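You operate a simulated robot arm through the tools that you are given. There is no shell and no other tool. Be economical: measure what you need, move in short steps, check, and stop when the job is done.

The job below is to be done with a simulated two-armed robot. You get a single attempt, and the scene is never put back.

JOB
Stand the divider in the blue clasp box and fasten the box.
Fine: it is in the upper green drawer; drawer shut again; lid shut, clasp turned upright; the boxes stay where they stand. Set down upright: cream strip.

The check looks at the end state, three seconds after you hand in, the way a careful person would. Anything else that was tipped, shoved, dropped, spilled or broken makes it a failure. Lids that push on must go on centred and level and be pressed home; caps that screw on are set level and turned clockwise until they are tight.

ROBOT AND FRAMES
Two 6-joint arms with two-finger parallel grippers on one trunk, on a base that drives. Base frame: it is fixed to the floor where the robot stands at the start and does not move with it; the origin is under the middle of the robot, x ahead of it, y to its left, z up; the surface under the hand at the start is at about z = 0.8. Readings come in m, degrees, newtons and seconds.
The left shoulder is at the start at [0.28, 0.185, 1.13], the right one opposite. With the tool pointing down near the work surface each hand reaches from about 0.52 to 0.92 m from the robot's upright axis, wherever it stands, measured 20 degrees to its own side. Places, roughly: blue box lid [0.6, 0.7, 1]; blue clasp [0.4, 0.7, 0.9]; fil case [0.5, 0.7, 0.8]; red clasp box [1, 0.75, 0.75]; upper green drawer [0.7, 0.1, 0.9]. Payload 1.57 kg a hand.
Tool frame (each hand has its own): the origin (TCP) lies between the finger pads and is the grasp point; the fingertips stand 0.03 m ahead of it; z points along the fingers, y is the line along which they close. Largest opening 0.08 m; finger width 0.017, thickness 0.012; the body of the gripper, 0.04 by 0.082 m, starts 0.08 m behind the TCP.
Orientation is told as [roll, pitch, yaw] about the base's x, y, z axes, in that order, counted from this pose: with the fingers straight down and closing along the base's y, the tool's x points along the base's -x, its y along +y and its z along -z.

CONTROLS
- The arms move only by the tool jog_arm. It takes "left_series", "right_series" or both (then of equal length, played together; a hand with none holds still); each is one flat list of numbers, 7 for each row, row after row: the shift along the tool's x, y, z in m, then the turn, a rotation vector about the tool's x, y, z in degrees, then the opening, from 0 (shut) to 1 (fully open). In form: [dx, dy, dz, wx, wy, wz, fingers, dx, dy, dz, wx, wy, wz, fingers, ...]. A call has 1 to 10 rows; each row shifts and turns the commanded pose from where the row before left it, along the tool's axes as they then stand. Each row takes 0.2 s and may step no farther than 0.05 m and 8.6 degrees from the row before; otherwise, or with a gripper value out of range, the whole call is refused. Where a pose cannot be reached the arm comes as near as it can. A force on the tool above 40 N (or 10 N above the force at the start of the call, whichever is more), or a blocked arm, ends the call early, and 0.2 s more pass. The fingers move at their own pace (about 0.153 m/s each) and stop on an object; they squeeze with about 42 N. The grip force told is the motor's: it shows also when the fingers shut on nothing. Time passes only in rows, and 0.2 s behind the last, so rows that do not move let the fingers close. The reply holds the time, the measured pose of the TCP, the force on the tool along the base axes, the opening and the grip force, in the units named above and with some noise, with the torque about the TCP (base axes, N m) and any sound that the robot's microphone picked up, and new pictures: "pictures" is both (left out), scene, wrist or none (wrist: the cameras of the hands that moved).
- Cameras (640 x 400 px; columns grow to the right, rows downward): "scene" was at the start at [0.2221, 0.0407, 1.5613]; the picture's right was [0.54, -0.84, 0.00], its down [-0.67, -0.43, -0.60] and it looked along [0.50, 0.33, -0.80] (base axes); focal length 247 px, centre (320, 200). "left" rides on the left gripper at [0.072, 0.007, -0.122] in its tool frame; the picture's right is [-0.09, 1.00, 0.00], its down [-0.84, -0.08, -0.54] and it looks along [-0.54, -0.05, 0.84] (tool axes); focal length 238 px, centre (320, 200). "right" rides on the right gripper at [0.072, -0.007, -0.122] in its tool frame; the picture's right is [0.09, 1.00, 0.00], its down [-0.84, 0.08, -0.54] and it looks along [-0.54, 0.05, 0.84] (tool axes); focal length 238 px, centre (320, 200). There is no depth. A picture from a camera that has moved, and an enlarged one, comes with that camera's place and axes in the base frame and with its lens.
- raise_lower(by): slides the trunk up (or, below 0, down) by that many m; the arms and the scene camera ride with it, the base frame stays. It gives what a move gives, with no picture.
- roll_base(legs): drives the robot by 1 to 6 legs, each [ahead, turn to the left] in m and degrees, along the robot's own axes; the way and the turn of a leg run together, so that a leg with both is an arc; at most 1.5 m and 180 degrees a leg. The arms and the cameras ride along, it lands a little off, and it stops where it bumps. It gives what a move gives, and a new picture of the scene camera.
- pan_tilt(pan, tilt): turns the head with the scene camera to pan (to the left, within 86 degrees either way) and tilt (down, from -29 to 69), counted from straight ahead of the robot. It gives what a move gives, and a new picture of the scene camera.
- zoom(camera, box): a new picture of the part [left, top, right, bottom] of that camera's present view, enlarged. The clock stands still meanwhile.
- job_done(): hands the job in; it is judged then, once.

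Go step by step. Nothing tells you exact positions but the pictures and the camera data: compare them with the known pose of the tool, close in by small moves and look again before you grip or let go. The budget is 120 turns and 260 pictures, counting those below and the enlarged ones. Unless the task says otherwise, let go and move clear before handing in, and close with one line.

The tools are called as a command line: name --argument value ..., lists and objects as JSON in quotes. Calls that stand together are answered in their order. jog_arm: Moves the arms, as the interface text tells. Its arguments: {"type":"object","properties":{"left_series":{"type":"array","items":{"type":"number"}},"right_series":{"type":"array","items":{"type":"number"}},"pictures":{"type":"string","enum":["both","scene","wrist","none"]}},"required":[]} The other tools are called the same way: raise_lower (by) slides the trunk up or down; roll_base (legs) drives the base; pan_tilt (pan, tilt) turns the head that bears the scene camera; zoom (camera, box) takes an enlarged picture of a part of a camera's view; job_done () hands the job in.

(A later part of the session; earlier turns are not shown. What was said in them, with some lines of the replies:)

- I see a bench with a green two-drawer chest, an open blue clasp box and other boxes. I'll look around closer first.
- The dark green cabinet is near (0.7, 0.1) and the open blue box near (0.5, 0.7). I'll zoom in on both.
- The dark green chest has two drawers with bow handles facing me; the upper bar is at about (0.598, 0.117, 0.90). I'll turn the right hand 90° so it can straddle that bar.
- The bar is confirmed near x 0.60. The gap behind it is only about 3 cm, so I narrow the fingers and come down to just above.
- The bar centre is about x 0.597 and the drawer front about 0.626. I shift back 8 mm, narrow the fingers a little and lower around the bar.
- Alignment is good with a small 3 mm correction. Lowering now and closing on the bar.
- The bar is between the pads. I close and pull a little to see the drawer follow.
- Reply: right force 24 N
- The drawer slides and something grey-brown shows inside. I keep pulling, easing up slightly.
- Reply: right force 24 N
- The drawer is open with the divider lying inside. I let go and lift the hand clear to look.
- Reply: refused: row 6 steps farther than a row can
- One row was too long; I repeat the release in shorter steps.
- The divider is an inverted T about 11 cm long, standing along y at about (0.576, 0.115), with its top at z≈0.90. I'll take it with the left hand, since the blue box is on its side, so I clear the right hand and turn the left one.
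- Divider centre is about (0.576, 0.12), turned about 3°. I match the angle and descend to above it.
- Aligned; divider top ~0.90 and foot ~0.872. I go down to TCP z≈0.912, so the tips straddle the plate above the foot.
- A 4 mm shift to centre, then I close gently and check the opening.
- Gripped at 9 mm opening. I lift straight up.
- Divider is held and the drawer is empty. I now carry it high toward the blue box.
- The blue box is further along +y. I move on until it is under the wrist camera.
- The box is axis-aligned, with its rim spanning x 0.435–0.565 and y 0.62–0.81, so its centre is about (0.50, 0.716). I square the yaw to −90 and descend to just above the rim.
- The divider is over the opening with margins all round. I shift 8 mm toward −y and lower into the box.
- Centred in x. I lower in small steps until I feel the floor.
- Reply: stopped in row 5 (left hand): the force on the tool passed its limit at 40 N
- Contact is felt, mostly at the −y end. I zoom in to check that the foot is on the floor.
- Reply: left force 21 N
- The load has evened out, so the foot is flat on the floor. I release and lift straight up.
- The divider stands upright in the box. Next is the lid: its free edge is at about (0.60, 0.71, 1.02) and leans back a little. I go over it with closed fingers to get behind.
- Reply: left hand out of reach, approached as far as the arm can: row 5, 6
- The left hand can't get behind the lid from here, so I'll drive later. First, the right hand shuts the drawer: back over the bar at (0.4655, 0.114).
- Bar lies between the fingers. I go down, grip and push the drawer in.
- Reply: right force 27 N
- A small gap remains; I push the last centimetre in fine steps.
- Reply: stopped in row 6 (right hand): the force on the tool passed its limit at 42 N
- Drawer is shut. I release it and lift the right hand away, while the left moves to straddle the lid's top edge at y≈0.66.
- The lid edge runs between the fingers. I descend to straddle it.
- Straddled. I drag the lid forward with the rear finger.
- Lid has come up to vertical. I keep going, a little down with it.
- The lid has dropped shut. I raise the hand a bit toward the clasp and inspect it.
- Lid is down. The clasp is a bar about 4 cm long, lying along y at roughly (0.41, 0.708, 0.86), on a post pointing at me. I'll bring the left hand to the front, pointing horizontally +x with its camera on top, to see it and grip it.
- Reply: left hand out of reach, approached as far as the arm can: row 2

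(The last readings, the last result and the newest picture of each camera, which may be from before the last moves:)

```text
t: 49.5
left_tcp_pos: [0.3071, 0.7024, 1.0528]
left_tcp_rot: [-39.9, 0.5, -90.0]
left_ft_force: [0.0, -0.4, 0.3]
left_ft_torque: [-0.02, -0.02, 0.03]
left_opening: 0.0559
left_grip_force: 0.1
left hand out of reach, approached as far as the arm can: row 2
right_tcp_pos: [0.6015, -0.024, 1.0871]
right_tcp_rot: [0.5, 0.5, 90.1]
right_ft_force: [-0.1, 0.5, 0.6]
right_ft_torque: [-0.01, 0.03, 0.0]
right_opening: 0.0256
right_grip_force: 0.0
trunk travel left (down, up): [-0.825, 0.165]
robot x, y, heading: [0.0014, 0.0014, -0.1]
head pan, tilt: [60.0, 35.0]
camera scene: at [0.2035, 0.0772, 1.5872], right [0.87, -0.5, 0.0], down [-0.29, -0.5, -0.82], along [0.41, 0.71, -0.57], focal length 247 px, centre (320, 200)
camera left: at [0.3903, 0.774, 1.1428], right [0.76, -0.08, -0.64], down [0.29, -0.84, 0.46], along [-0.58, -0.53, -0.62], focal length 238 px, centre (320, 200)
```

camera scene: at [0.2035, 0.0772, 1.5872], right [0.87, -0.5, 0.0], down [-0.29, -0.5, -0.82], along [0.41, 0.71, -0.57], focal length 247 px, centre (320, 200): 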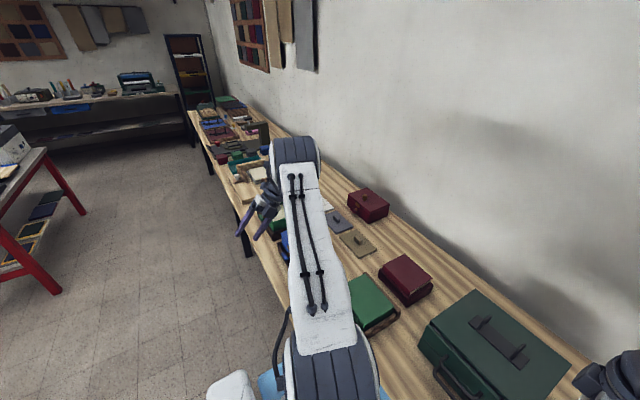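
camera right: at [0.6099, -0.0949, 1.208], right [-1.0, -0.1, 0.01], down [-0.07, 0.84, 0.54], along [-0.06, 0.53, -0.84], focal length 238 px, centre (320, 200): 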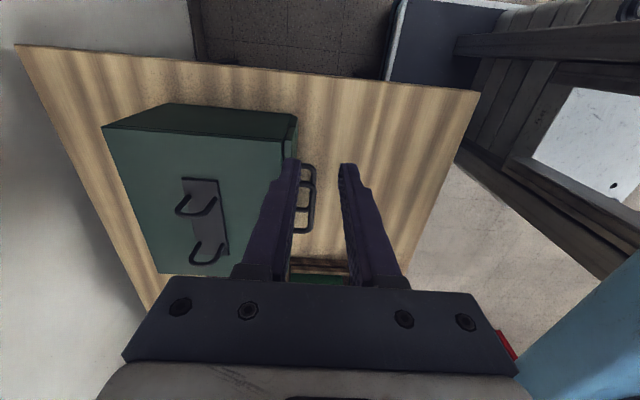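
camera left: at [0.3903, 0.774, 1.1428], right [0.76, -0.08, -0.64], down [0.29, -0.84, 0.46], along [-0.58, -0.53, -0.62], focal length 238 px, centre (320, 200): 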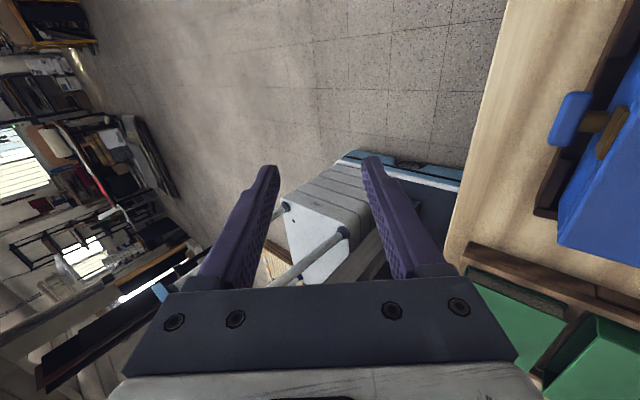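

Wrong sense of turn; I reverse it so that the fingers swing toward +x.

jog_arm --left_series '[0, 0, 0, -8.5, 0, 0, 0.7, 0, 0, 0, -8.5, 0, 0, 0.7, 0, 0, 0, -8.5, 0, 0, 0.7, 0, 0, 0, -8.5, 0, 0, 0.7, 0, 0, 0, -8.5, 0, 0, 0.7, 0, 0, 0, -8.5, 0, 0, 0.7, 0, 0, 0, -8.5, 0, 0, 0.7, 0, 0, 0, -8.5, 0, 0, 0.7, 0, 0, 0, -8.5, 0, 0, 0.7, 0, 0, 0, -8.5, 0, 0, 0.7]' --pictures "both"

```text
t: 51.7
left_tcp_pos: [0.3352, 0.6986, 1.0517]
left_tcp_rot: [0.5, 1.0, -88.2]
left_ft_force: [-0.1, -0.5, -0.3]
left_ft_torque: [0.02, -0.01, 0.01]
left_opening: 0.0561
left_grip_force: 0.0
left hand out of reach, approached as far as the arm can: row 5, 6, 7, 8, 9, 10
right_tcp_pos: [0.6014, -0.0229, 1.0869]
right_tcp_rot: [0.6, 0.5, 90.2]
right_ft_force: [1.1, -0.3, 0.0]
right_ft_torque: [0.02, -0.01, 0.0]
right_opening: 0.0254
right_grip_force: 0.0
trunk travel left (down, up): [-0.825, 0.165]
robot x, y, heading: [0.0028, -0.0002, -0.0]
head pan, tilt: [60.0, 35.0]
camera scene: at [0.2037, 0.0772, 1.5871], right [0.87, -0.5, 0.0], down [-0.29, -0.5, -0.82], along [0.41, 0.71, -0.57], focal length 247 px, centre (320, 200)
camera left: at [0.3396, 0.7692, 1.1751], right [1.0, -0.06, 0.01], down [-0.06, -0.85, 0.53], along [-0.03, -0.53, -0.85], focal length 238 px, centre (320, 200)
```

scene: 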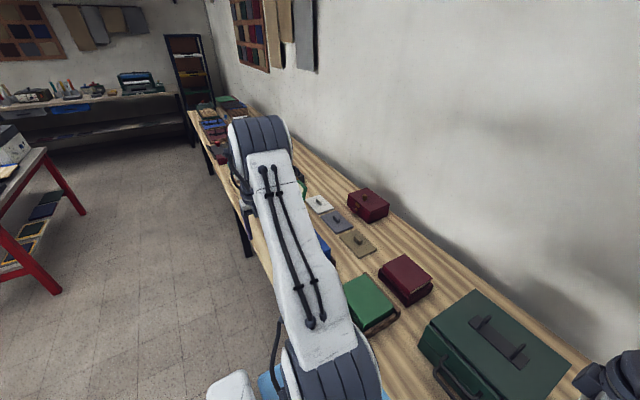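
left: 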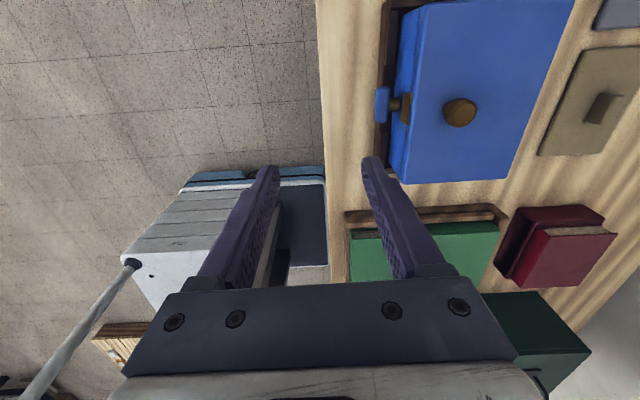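

That wrist turn is out of range here. I'll instead turn the clasp with a vertical fingertip: press the bar's −y end down, then square it up from the side. First I line up above it.

jog_arm --left_series '[-0.012, 0.03, 0, 0, 0, 1.8, 0, 0, 0.038, 0, 0, 0, 0, 0, 0, 0, 0.04, 0, 0, 0, 0, 0, 0, 0.04, 0, 0, 0, 0, 0, 0, 0, 0, 0, 0, 0]' --pictures "wrist"

zoom --camera "left" --box '[260, 60, 400, 200]'

```text
t: 52.9
left_tcp_pos: [0.4045, 0.6877, 0.9732]
left_tcp_rot: [0.6, 0.9, -90.0]
left_ft_force: [-0.5, -0.1, 0.9]
left_ft_torque: [-0.04, 0.0, 0.0]
left_opening: 0.0
left_grip_force: 21.9
right_tcp_pos: [0.6016, -0.023, 1.0862]
right_tcp_rot: [0.6, 0.3, 90.2]
right_ft_force: [0.0, -0.4, 0.5]
right_ft_torque: [-0.02, 0.03, 0.0]
right_opening: 0.0257
right_grip_force: 0.0
trunk travel left (down, up): [-0.825, 0.165]
robot x, y, heading: [-0.0048, -0.0005, -0.0]
head pan, tilt: [60.0, 35.0]
camera left: at [0.4107, 0.7583, 1.0976], right [1.0, -0.09, 0.01], down [-0.08, -0.85, 0.53], along [-0.04, -0.53, -0.85], focal length 238 px, centre (320, 200)
```

left: 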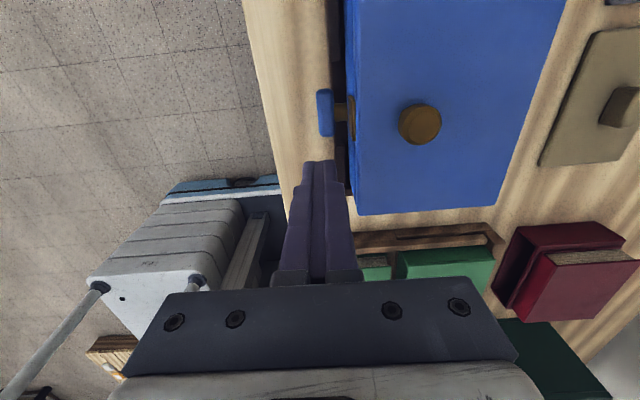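

```text
2.86 times, centred on (330, 130) of left
camera zoom: at [0.4107, 0.7583, 1.0976], right [1.0, -0.09, 0.01], down [-0.08, -0.85, 0.53], along [-0.04, -0.53, -0.85], focal length 681 px, centre (291, 400)
```

zoom: 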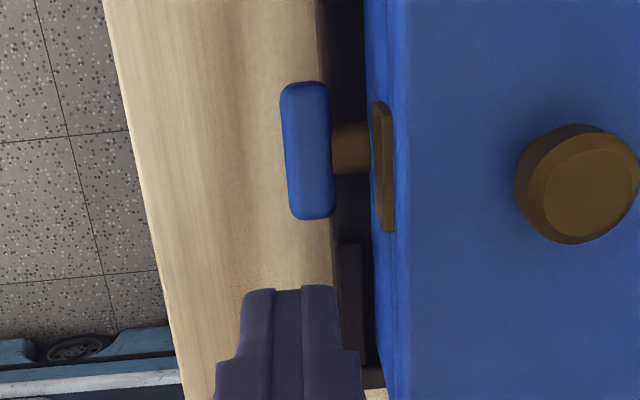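

Bar centre is (0.414, 0.709), with its top at z≈0.867 and ends at y 0.687 and 0.730. The fingertip is over the −y end, so I lower and press.

jog_arm --left_series '[-0.001, 0, 0.035, 0, 0, 0, 0, 0, 0, 0.03, 0, 0, 0, 0, 0, 0, 0.005, 0, 0, 0, 0, 0, 0, 0.004, 0, 0, 0, 0, 0, 0, 0.004, 0, 0, 0, 0, 0, 0, 0.004, 0, 0, 0, 0, 0, 0, 0.004, 0, 0, 0, 0]' --pictures "wrist"

zoom --camera "left" --box '[260, 60, 400, 200]'

```text
t: 54.5
left_tcp_pos: [0.404, 0.6891, 0.8854]
left_tcp_rot: [0.6, 1.0, -90.1]
left_ft_force: [0.1, 0.3, -0.1]
left_ft_torque: [-0.02, 0.01, 0.04]
left_opening: 0.0001
left_grip_force: 21.2
right_tcp_pos: [0.6016, -0.0235, 1.0865]
right_tcp_rot: [0.6, 0.4, 90.1]
right_ft_force: [-0.1, 0.6, 0.2]
right_ft_torque: [0.0, 0.01, -0.01]
right_opening: 0.0254
right_grip_force: 0.1
trunk travel left (down, up): [-0.825, 0.165]
robot x, y, heading: [-0.0042, 0.0003, 0.1]
head pan, tilt: [60.0, 35.0]
camera left: at [0.4109, 0.7591, 1.0088], right [1.0, -0.09, 0.01], down [-0.08, -0.85, 0.53], along [-0.04, -0.53, -0.85], focal length 238 px, centre (320, 200)
```

left: 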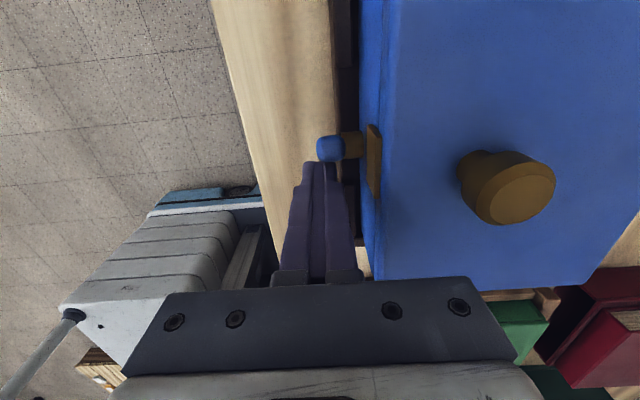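

```text
2.86 times, centred on (330, 130) of left
camera zoom: at [0.4109, 0.7591, 1.0088], right [1.0, -0.09, 0.01], down [-0.08, -0.85, 0.53], along [-0.04, -0.53, -0.85], focal length 681 px, centre (291, 400)
```

zoom: 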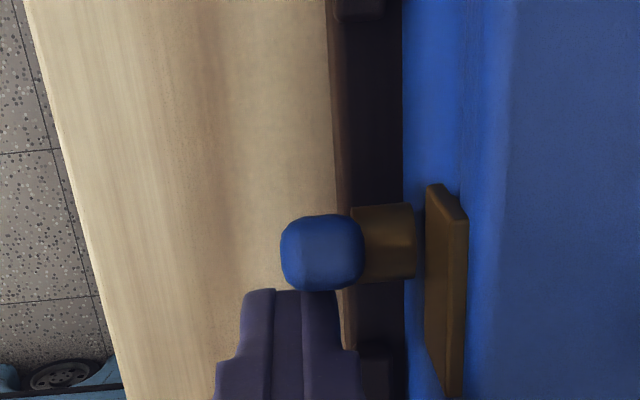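

The bar has swung nearly upright, leaning an estimated 15–20°. I go slightly lower and nudge the lower half 4–5 mm toward +y to square it.

jog_arm --left_series '[0, 0, 0.004, 0, 0, 0, 0, 0, 0, 0.004, 0, 0, 0, 0, 0.002, 0, 0, 0, 0, 0, 0, 0.002, 0, 0, 0, 0, 0, 0, 0, 0, 0, 0, 0, 0, 0]' --pictures "wrist"

zoom --camera "left" --box '[260, 60, 400, 200]'

```text
t: 55.7
left_tcp_pos: [0.4055, 0.6938, 0.8766]
left_tcp_rot: [0.6, 1.0, -90.0]
left_ft_force: [-0.5, -1.4, -0.6]
left_ft_torque: [-0.01, 0.02, 0.01]
left_opening: 0.0
left_grip_force: 21.4
right_tcp_pos: [0.6011, -0.024, 1.0874]
right_tcp_rot: [0.5, 0.4, 90.2]
right_ft_force: [-0.3, -0.9, 0.5]
right_ft_torque: [0.02, -0.03, 0.03]
right_opening: 0.0256
right_grip_force: 0.1
trunk travel left (down, up): [-0.825, 0.165]
robot x, y, heading: [0.0016, -0.0035, -0.2]
head pan, tilt: [60.0, 35.0]
camera left: at [0.4117, 0.7631, 1.0007], right [1.0, -0.09, 0.01], down [-0.08, -0.85, 0.53], along [-0.04, -0.53, -0.85], focal length 238 px, centre (320, 200)
```

left: 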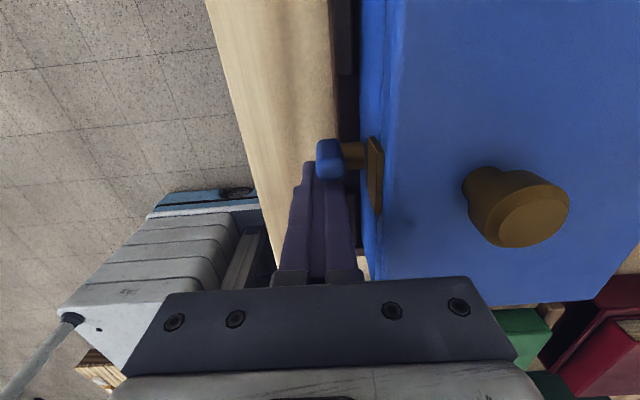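

```text
2.86 times, centred on (330, 130) of left
camera zoom: at [0.4117, 0.7631, 1.0007], right [1.0, -0.09, 0.01], down [-0.08, -0.85, 0.53], along [-0.04, -0.53, -0.85], focal length 681 px, centre (291, 400)
```

zoom: 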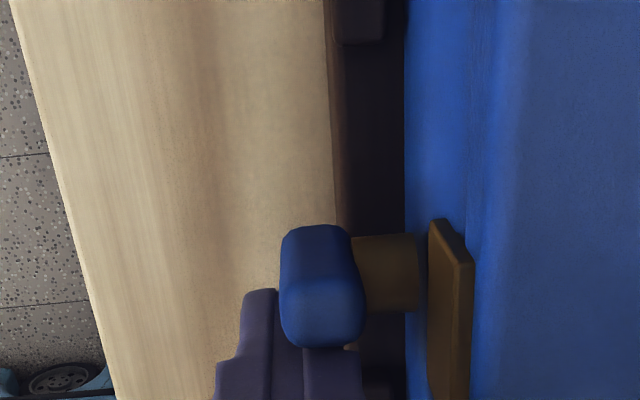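

It looks upright within a few degrees. I back off and view it from straight above to check the tilt.

jog_arm --left_series '[-0.005, 0, 0, 0, 0, 0, 0, 0, 0, -0.03, 0, 0, 0, 0, -0.03, 0, -0.03, 0, 0, 0, 0, -0.02, 0, 0, 0, 0, 0, 0, 0, 0, 0, 0, 0, 0, 0]' --pictures "wrist"

zoom --camera "left" --box '[270, 0, 410, 100]'

```text
t: 56.9
left_tcp_pos: [0.408, 0.6379, 0.9363]
left_tcp_rot: [0.5, 0.9, -90.0]
left_ft_force: [-0.1, 1.0, -0.4]
left_ft_torque: [0.0, 0.02, -0.01]
left_opening: 0.0001
left_grip_force: 21.6
right_tcp_pos: [0.6016, -0.0226, 1.0859]
right_tcp_rot: [0.6, 0.4, 90.1]
right_ft_force: [-0.3, 1.2, 0.6]
right_ft_torque: [-0.04, -0.04, -0.04]
right_opening: 0.0253
right_grip_force: 0.1
trunk travel left (down, up): [-0.825, 0.165]
robot x, y, heading: [-0.0012, 0.0003, 0.2]
head pan, tilt: [60.0, 35.0]
camera left: at [0.4139, 0.708, 1.0605], right [1.0, -0.09, 0.01], down [-0.08, -0.85, 0.53], along [-0.04, -0.53, -0.85], focal length 238 px, centre (320, 200)
```

left: 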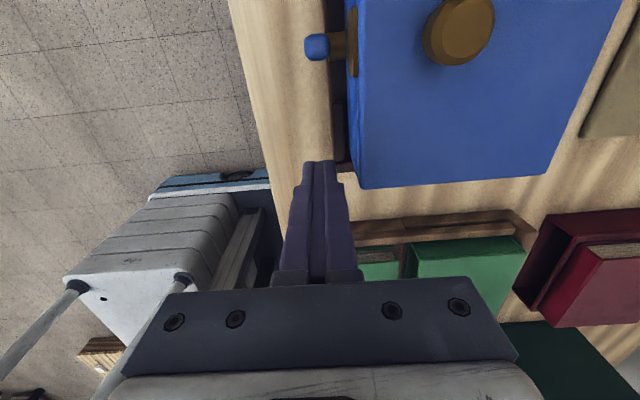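

```text
4.00 times, centred on (340, 50) of left
camera zoom: at [0.4139, 0.708, 1.0605], right [1.0, -0.09, 0.01], down [-0.08, -0.85, 0.53], along [-0.04, -0.53, -0.85], focal length 953 px, centre (240, 800)
```

zoom: 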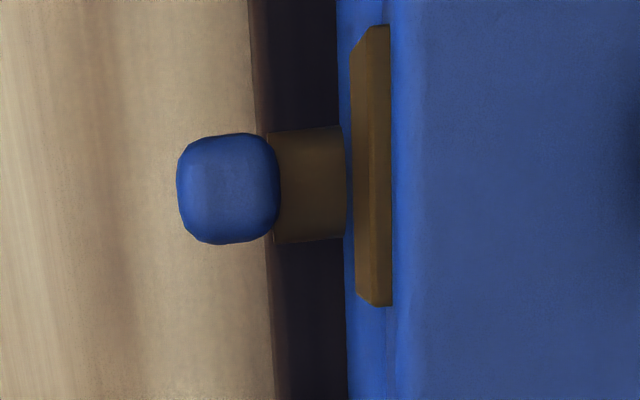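

The bar is end-on from straight above, so it is upright. I raise the hand away and check lid, box and drawer with the head camera.

jog_arm --left_series '[0, 0, -0.05, 0, 0, 0, 0.3, 0, 0, -0.05, 0, 0, 0, 0.3, 0, 0, -0.05, 0, 0, 0, 0.3, 0, 0, -0.05, 0, 0, 0, 0.3, -0.05, 0, 0, 0, 0, 0, 0.3, -0.05, 0, 0, 0, 0, 0, 0.3, -0.05, 0, 0, 0, 0, 0, 0.3, -0.05, 0, 0, 0, 0, 0, 0.3, -0.05, 0, 0, 0, 0, 0, 0.3, -0.05, 0.0, 0, 0, 0, 0, 0.3]' --right_series '[0, 0, -0.03, 0, 0, 0, 0.3, 0, 0, -0.03, 0, 0, 0, 0.3, 0.03, 0, 0, 0, 0, 0, 0.3, 0.03, 0, 0, 0, 0, 0, 0.3, 0.03, 0, 0, 0, 0, 0, 0.3, 0.03, 0, 0, 0, 0, 0, 0.3, 0, 0, 0, 0, 0, 0, 0.3, 0, 0, 0, 0, 0, 0, 0.3, 0, 0, 0, 0, 0, 0, 0.3, 0, 0, 0, 0, 0, 0, 0.3]' --pictures "scene"

pan_tilt --pan 45 --tilt 45

```text
t: 59.1
left_tcp_pos: [0.4168, 0.3429, 1.1428]
left_tcp_rot: [0.4, 0.8, -90.0]
left_ft_force: [-0.4, -0.1, -0.9]
left_ft_torque: [0.04, 0.03, 0.0]
left_opening: 0.0242
left_grip_force: 0.2
left hand out of reach, approached as far as the arm can: row 10
right_tcp_pos: [0.6048, -0.1378, 1.1444]
right_tcp_rot: [0.5, 0.4, 90.2]
right_ft_force: [-0.5, 0.2, 0.3]
right_ft_torque: [0.0, -0.01, 0.0]
right_opening: 0.0241
right_grip_force: 0.0
trunk travel left (down, up): [-0.825, 0.165]
robot x, y, heading: [-0.0011, 0.002, 0.1]
head pan, tilt: [60.0, 35.0]
camera scene: at [0.2037, 0.0772, 1.5871], right [0.87, -0.5, 0.0], down [-0.29, -0.5, -0.82], along [0.41, 0.71, -0.57], focal length 247 px, centre (320, 200)
```

scene: 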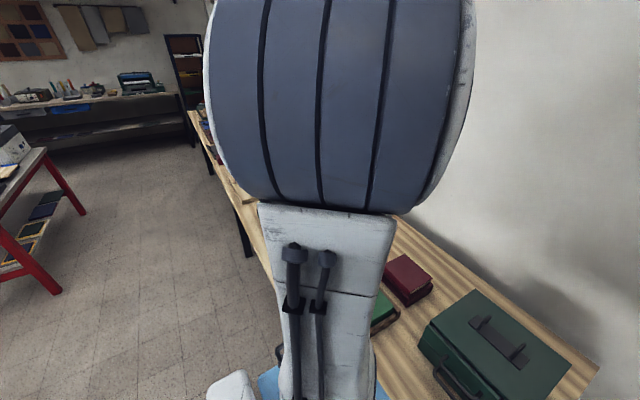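

```text
t: 59.9
left_tcp_pos: [0.4163, 0.3444, 1.1424]
left_tcp_rot: [0.4, 0.8, -90.0]
left_ft_force: [0.1, 0.0, 0.1]
left_ft_torque: [0.0, 0.0, -0.01]
left_opening: 0.0242
left_grip_force: 0.2
right_tcp_pos: [0.604, -0.1373, 1.1448]
right_tcp_rot: [0.7, 0.4, 90.0]
right_ft_force: [0.6, -0.3, 0.1]
right_ft_torque: [0.02, -0.03, 0.0]
right_opening: 0.0241
right_grip_force: 0.0
trunk travel left (down, up): [-0.825, 0.165]
robot x, y, heading: [-0.0009, 0.0018, -0.1]
head pan, tilt: [45.0, 45.0]
camera scene: at [0.2171, 0.0583, 1.5724], right [0.71, -0.71, 0.0], down [-0.5, -0.5, -0.71], along [0.5, 0.5, -0.71], focal length 247 px, centre (320, 200)
```

scene: 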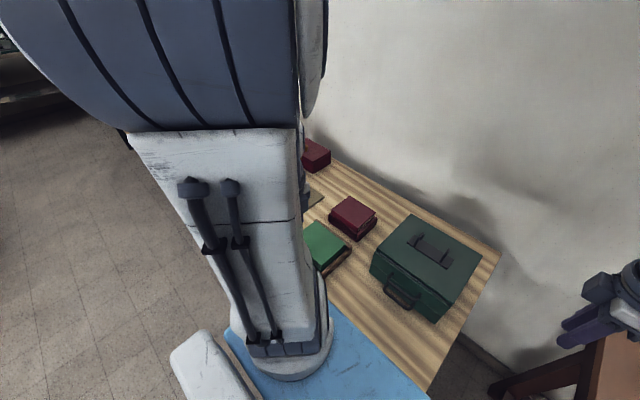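

The arm still hides the box; I shift the left hand right, as it stood when the box was visible before.

jog_arm --left_series '[0, 0.045, 0, 0, 0, 0, 0.3, 0, 0.045, 0, 0, 0, 0, 0.3, -0.03, 0.035, 0, 0, 0, 0, 0.3, -0.03, 0.03, 0.0, 0, 0, 0, 0.3, -0.04, 0, 0.02, 0, 0, 0, 0.3, -0.04, 0, 0.04, 0, 0, 0, 0.3, -0.04, 0, 0.04, 0, 0, 0, 0.3]' --pictures "none"

pan_tilt --pan 20 --tilt 50

```text
refused: row 6 steps farther than a row can; nothing moved
```

```text
t: 60.8
left_tcp_pos: [0.415, 0.3438, 1.1437]
left_tcp_rot: [0.5, 0.9, -89.9]
left_ft_force: [0.1, 0.3, -0.8]
left_ft_torque: [-0.05, -0.03, -0.04]
left_opening: 0.0241
left_grip_force: 0.0
right_tcp_pos: [0.6034, -0.1382, 1.1444]
right_tcp_rot: [0.6, 0.4, 90.1]
right_ft_force: [-0.8, 0.0, 0.2]
right_ft_torque: [0.0, 0.01, -0.01]
right_opening: 0.024
right_grip_force: 0.1
trunk travel left (down, up): [-0.825, 0.165]
robot x, y, heading: [0.0003, -0.0012, -0.1]
head pan, tilt: [20.0, 50.0]
camera scene: at [0.232, 0.0272, 1.5654], right [0.34, -0.94, 0.0], down [-0.72, -0.26, -0.64], along [0.6, 0.22, -0.77], focal length 247 px, centre (320, 200)
```

scene: 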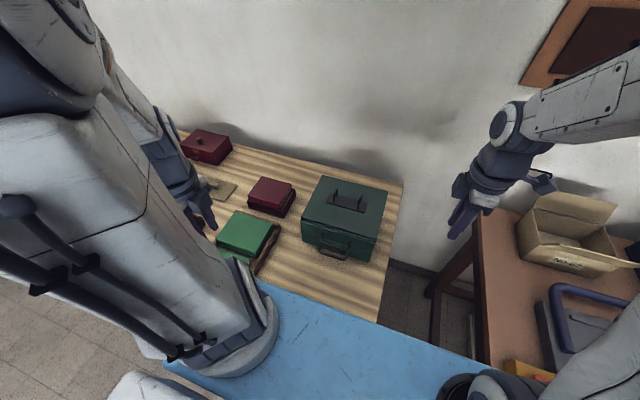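

Retrying with shorter rows.

jog_arm --left_series '[0, 0.045, 0, 0, 0, 0, 0.3, 0, 0.045, 0, 0, 0, 0, 0.3, -0.03, 0.035, 0, 0, 0, 0, 0.3, -0.03, 0.03, 0.0, 0, 0, 0, 0.3, -0.04, 0, 0.02, 0, 0, 0, 0.3, -0.04, 0, 0.02, 0, 0, 0, 0.3, -0.04, 0, 0.02, 0, 0, 0, 0.3]' --pictures "scene"

zoom --camera "scene" --box '[60, 100, 260, 260]'

zoom --camera "scene" --box '[290, 160, 410, 280]'

```text
t: 62.4
left_tcp_pos: [0.5709, 0.1683, 1.0829]
left_tcp_rot: [0.5, 0.9, -89.8]
left_ft_force: [-1.0, 0.4, 0.0]
left_ft_torque: [-0.03, 0.01, -0.03]
left_opening: 0.0241
left_grip_force: 0.1
right_tcp_pos: [0.6034, -0.1387, 1.1437]
right_tcp_rot: [0.4, 0.4, 90.1]
right_ft_force: [-0.8, 0.2, 0.4]
right_ft_torque: [0.03, -0.03, 0.02]
right_opening: 0.0239
right_grip_force: 0.0
trunk travel left (down, up): [-0.825, 0.165]
robot x, y, heading: [-0.0041, -0.0021, 0.2]
head pan, tilt: [20.0, 50.0]
camera scene: at [0.2319, 0.0272, 1.5654], right [0.34, -0.94, 0.0], down [-0.72, -0.26, -0.64], along [0.6, 0.22, -0.77], focal length 247 px, centre (320, 200)
```

scene: 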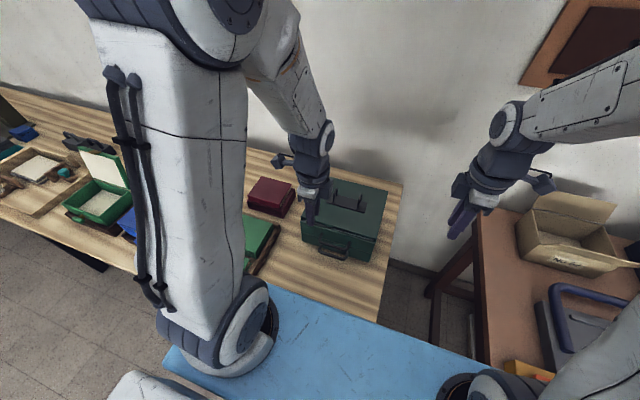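

```text
2.50 times, centred on (160, 180) of scene
camera zoom: at [0.2319, 0.0272, 1.5654], right [0.34, -0.94, 0.0], down [-0.72, -0.26, -0.64], along [0.6, 0.22, -0.77], focal length 619 px, centre (720, 250)
```

zoom: 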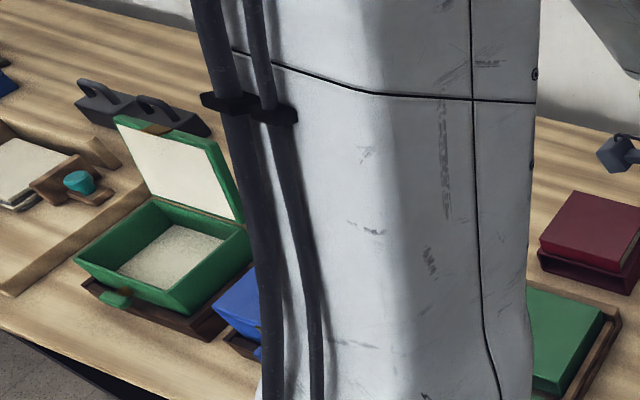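

```text
3.33 times, centred on (350, 220) of scene
camera zoom: at [0.2319, 0.0272, 1.5654], right [0.34, -0.94, 0.0], down [-0.72, -0.26, -0.64], along [0.6, 0.22, -0.77], focal length 825 px, centre (220, 133)
```

zoom: 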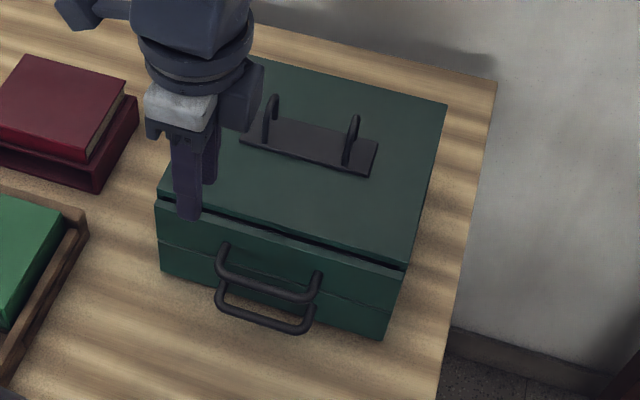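

The drawer front sits flush again. I move the left hand a bit more to the right to uncover the blue box.

jog_arm --left_series '[-0.04, 0, 0, 0, 0, 0, 0.3, -0.03, 0.02, 0.03, 0, 0, 0, 0.3, 0, 0.02, 0.03, 0, 0, 0, 0.3]' --pictures "none"

pan_tilt --pan -5 --tilt 50

zoom --camera "scene" --box '[0, 100, 180, 260]'

```text
t: 63.2
left_tcp_pos: [0.6098, 0.0985, 1.0227]
left_tcp_rot: [0.5, 1.0, -90.0]
left_ft_force: [0.7, -0.3, 0.4]
left_ft_torque: [0.0, -0.01, -0.01]
left_opening: 0.0241
left_grip_force: 0.0
right_tcp_pos: [0.6031, -0.1387, 1.1453]
right_tcp_rot: [0.6, 0.5, 90.2]
right_ft_force: [-0.5, -0.5, 0.2]
right_ft_torque: [0.03, 0.0, 0.02]
right_opening: 0.0238
right_grip_force: 0.0
trunk travel left (down, up): [-0.825, 0.165]
robot x, y, heading: [-0.0, 0.0007, 0.1]
head pan, tilt: [20.0, 50.0]
```

```text
t: 64.1
left_tcp_pos: [0.6099, 0.1009, 1.0227]
left_tcp_rot: [0.5, 0.9, -89.9]
left_ft_force: [0.1, 0.4, -0.4]
left_ft_torque: [0.01, 0.03, -0.01]
left_opening: 0.0242
left_grip_force: 0.1
right_tcp_pos: [0.6039, -0.1378, 1.1446]
right_tcp_rot: [0.7, 0.4, 90.2]
right_ft_force: [-1.2, 0.3, -0.1]
right_ft_torque: [-0.02, -0.01, 0.02]
right_opening: 0.0242
right_grip_force: 0.1
trunk travel left (down, up): [-0.825, 0.165]
robot x, y, heading: [-0.0022, -0.0019, 0.1]
head pan, tilt: [-5.0, 50.0]
camera scene: at [0.2364, -0.0059, 1.5654], right [-0.09, -1.0, 0.0], down [-0.76, 0.07, -0.64], along [0.64, -0.06, -0.77], focal length 247 px, centre (320, 200)
```

scene: 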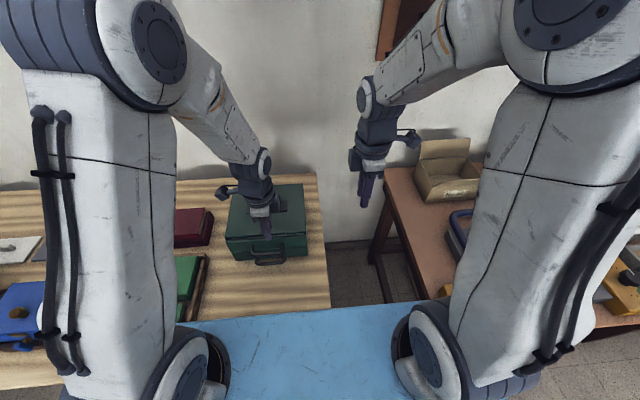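

```text
2.50 times, centred on (90, 180) of scene
camera zoom: at [0.2364, -0.0059, 1.5654], right [-0.09, -1.0, 0.0], down [-0.76, 0.07, -0.64], along [0.64, -0.06, -0.77], focal length 619 px, centre (895, 250)
```

zoom: 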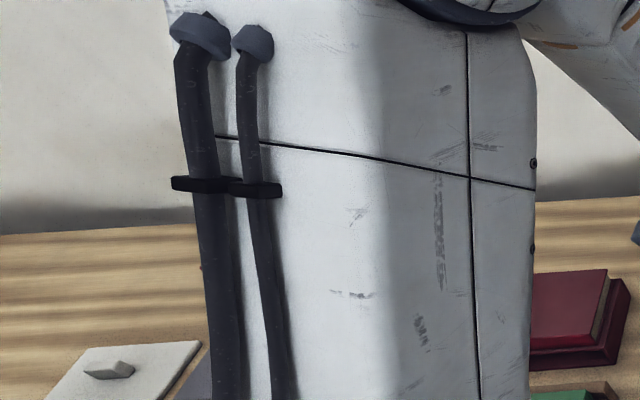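

zoom --camera "scene" --box '[0, 260, 80, 370]'

pan_tilt --pan 8 --tilt 50

```text
3.64 times, centred on (40, 315) of scene
camera zoom: at [0.2364, -0.0059, 1.5654], right [-0.09, -1.0, 0.0], down [-0.76, 0.07, -0.64], along [0.64, -0.06, -0.77], focal length 900 px, centre (1338, -218)
```

zoom: 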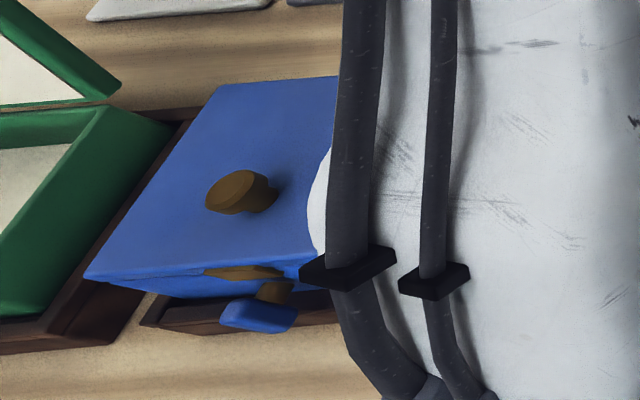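

```text
t: 64.8
left_tcp_pos: [0.6105, 0.0989, 1.0228]
left_tcp_rot: [0.5, 0.9, -90.0]
left_ft_force: [-0.3, 0.9, -0.1]
left_ft_torque: [-0.04, 0.0, 0.0]
left_opening: 0.0239
left_grip_force: 0.1
right_tcp_pos: [0.6054, -0.138, 1.1445]
right_tcp_rot: [0.6, 0.3, 90.1]
right_ft_force: [-0.1, -0.6, 0.1]
right_ft_torque: [-0.03, 0.02, 0.02]
right_opening: 0.0239
right_grip_force: 0.1
trunk travel left (down, up): [-0.825, 0.165]
robot x, y, heading: [-0.0028, 0.0001, 0.1]
head pan, tilt: [8.0, 50.0]
camera scene: at [0.2359, 0.0115, 1.5654], right [0.14, -0.99, 0.0], down [-0.76, -0.11, -0.64], along [0.64, 0.09, -0.77], focal length 247 px, centre (320, 200)
```

scene: 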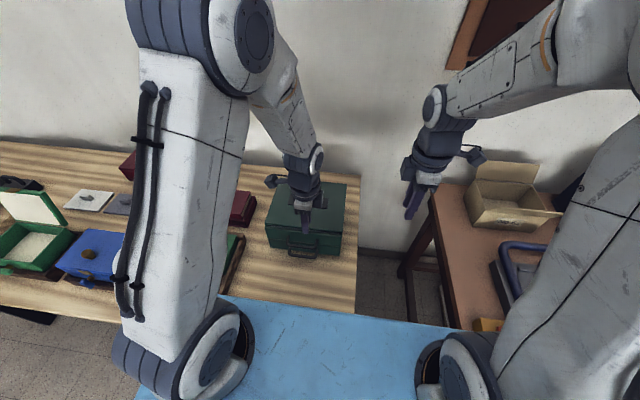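

zoom --camera "scene" --box '[40, 220, 140, 300]'

pan_tilt --pan 18 --tilt 62

```text
5.00 times, centred on (90, 260) of scene
camera zoom: at [0.2359, 0.0115, 1.5654], right [0.14, -0.99, 0.0], down [-0.76, -0.11, -0.64], along [0.64, 0.09, -0.77], focal length 1237 px, centre (1470, -100)
```

zoom: 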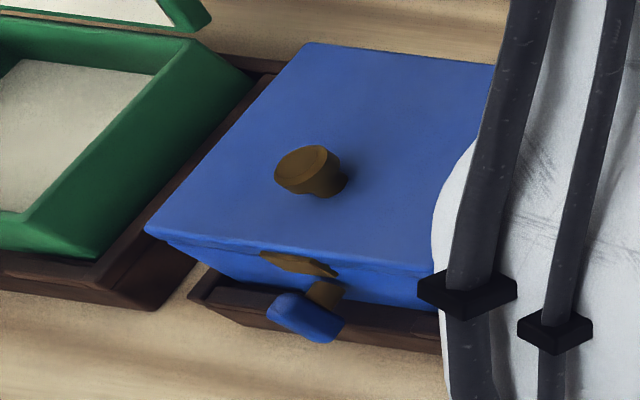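

```text
t: 65.6
left_tcp_pos: [0.6106, 0.0993, 1.0211]
left_tcp_rot: [0.5, 0.9, -90.1]
left_ft_force: [0.1, -0.4, -0.2]
left_ft_torque: [0.02, -0.02, -0.03]
left_opening: 0.0237
left_grip_force: 0.1
right_tcp_pos: [0.6045, -0.1378, 1.1449]
right_tcp_rot: [0.6, 0.4, 90.2]
right_ft_force: [-0.7, 0.9, 1.0]
right_ft_torque: [0.0, 0.0, 0.0]
right_opening: 0.0241
right_grip_force: 0.1
trunk travel left (down, up): [-0.825, 0.165]
robot x, y, heading: [-0.0001, -0.001, -0.2]
head pan, tilt: [18.0, 62.0]
camera scene: at [0.2209, 0.0206, 1.5506], right [0.31, -0.95, 0.0], down [-0.84, -0.27, -0.47], along [0.45, 0.15, -0.88], focal length 247 px, centre (320, 200)
```

scene: 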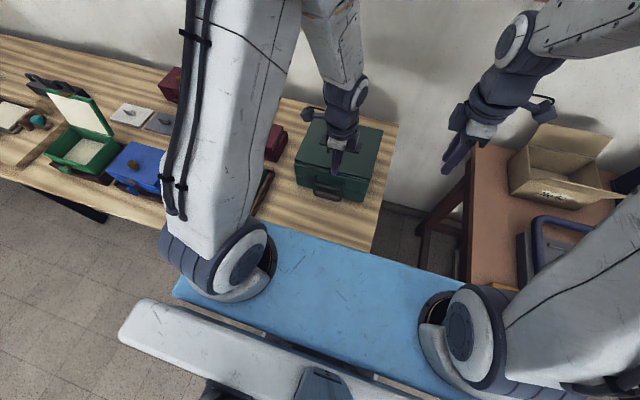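

The lid is shut flush, the clasp bar lines up with the vertical, and the drawer is shut. I raise the left hand clear of the chest and hand in.

jog_arm --left_series '[0, 0, -0.05, 0, 0, 0, 0.3, 0, 0, -0.05, 0, 0, 0, 0.3, 0, 0, -0.05, 0, 0, 0, 0.3, 0, 0, 0, 0, 0, 0, 0.3]' --pictures "scene"

zoom --camera "scene" --box '[90, 120, 190, 210]'

```text
t: 66.6
left_tcp_pos: [0.6097, 0.1017, 1.172]
left_tcp_rot: [0.5, 1.0, -89.9]
left_ft_force: [-0.7, -0.1, 0.4]
left_ft_torque: [0.01, 0.0, -0.01]
left_opening: 0.024
left_grip_force: 0.0
right_tcp_pos: [0.6046, -0.1383, 1.1448]
right_tcp_rot: [0.5, 0.5, 90.1]
right_ft_force: [0.0, -0.1, -0.3]
right_ft_torque: [0.01, 0.01, -0.03]
right_opening: 0.0239
right_grip_force: 0.0
trunk travel left (down, up): [-0.825, 0.165]
robot x, y, heading: [0.0009, 0.0001, 0.1]
head pan, tilt: [18.0, 62.0]
camera scene: at [0.2206, 0.0207, 1.5506], right [0.31, -0.95, 0.0], down [-0.84, -0.27, -0.47], along [0.45, 0.15, -0.88], focal length 247 px, centre (320, 200)
```

scene: 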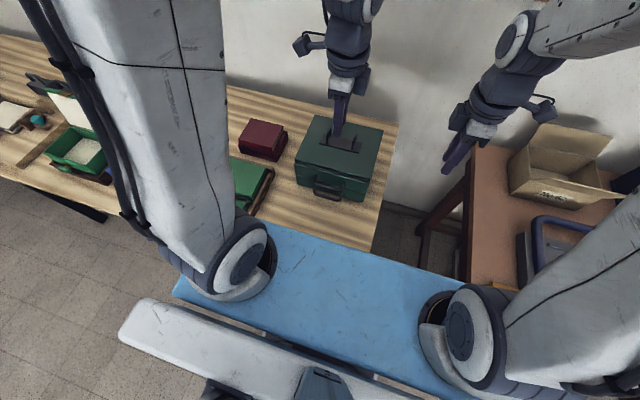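

```text
4.44 times, centred on (140, 165) of scene
camera zoom: at [0.2206, 0.0207, 1.5506], right [0.31, -0.95, 0.0], down [-0.84, -0.27, -0.47], along [0.45, 0.15, -0.88], focal length 1100 px, centre (1120, 356)
```

zoom: 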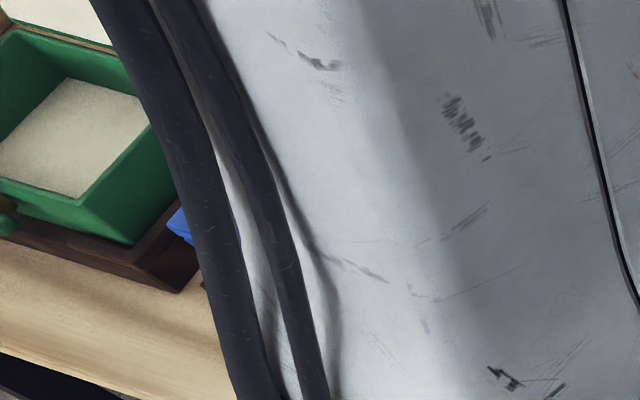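

Both hands are empty and clear of everything, and the earlier views showed the lid shut, the clasp upright and the drawer closed. Handing in.

job_done

```text
The job is handed in.
```

The divider stands upright in the blue box with the lid shut and the clasp turned upright, and the upper green drawer is shut again; I have handed the job in.
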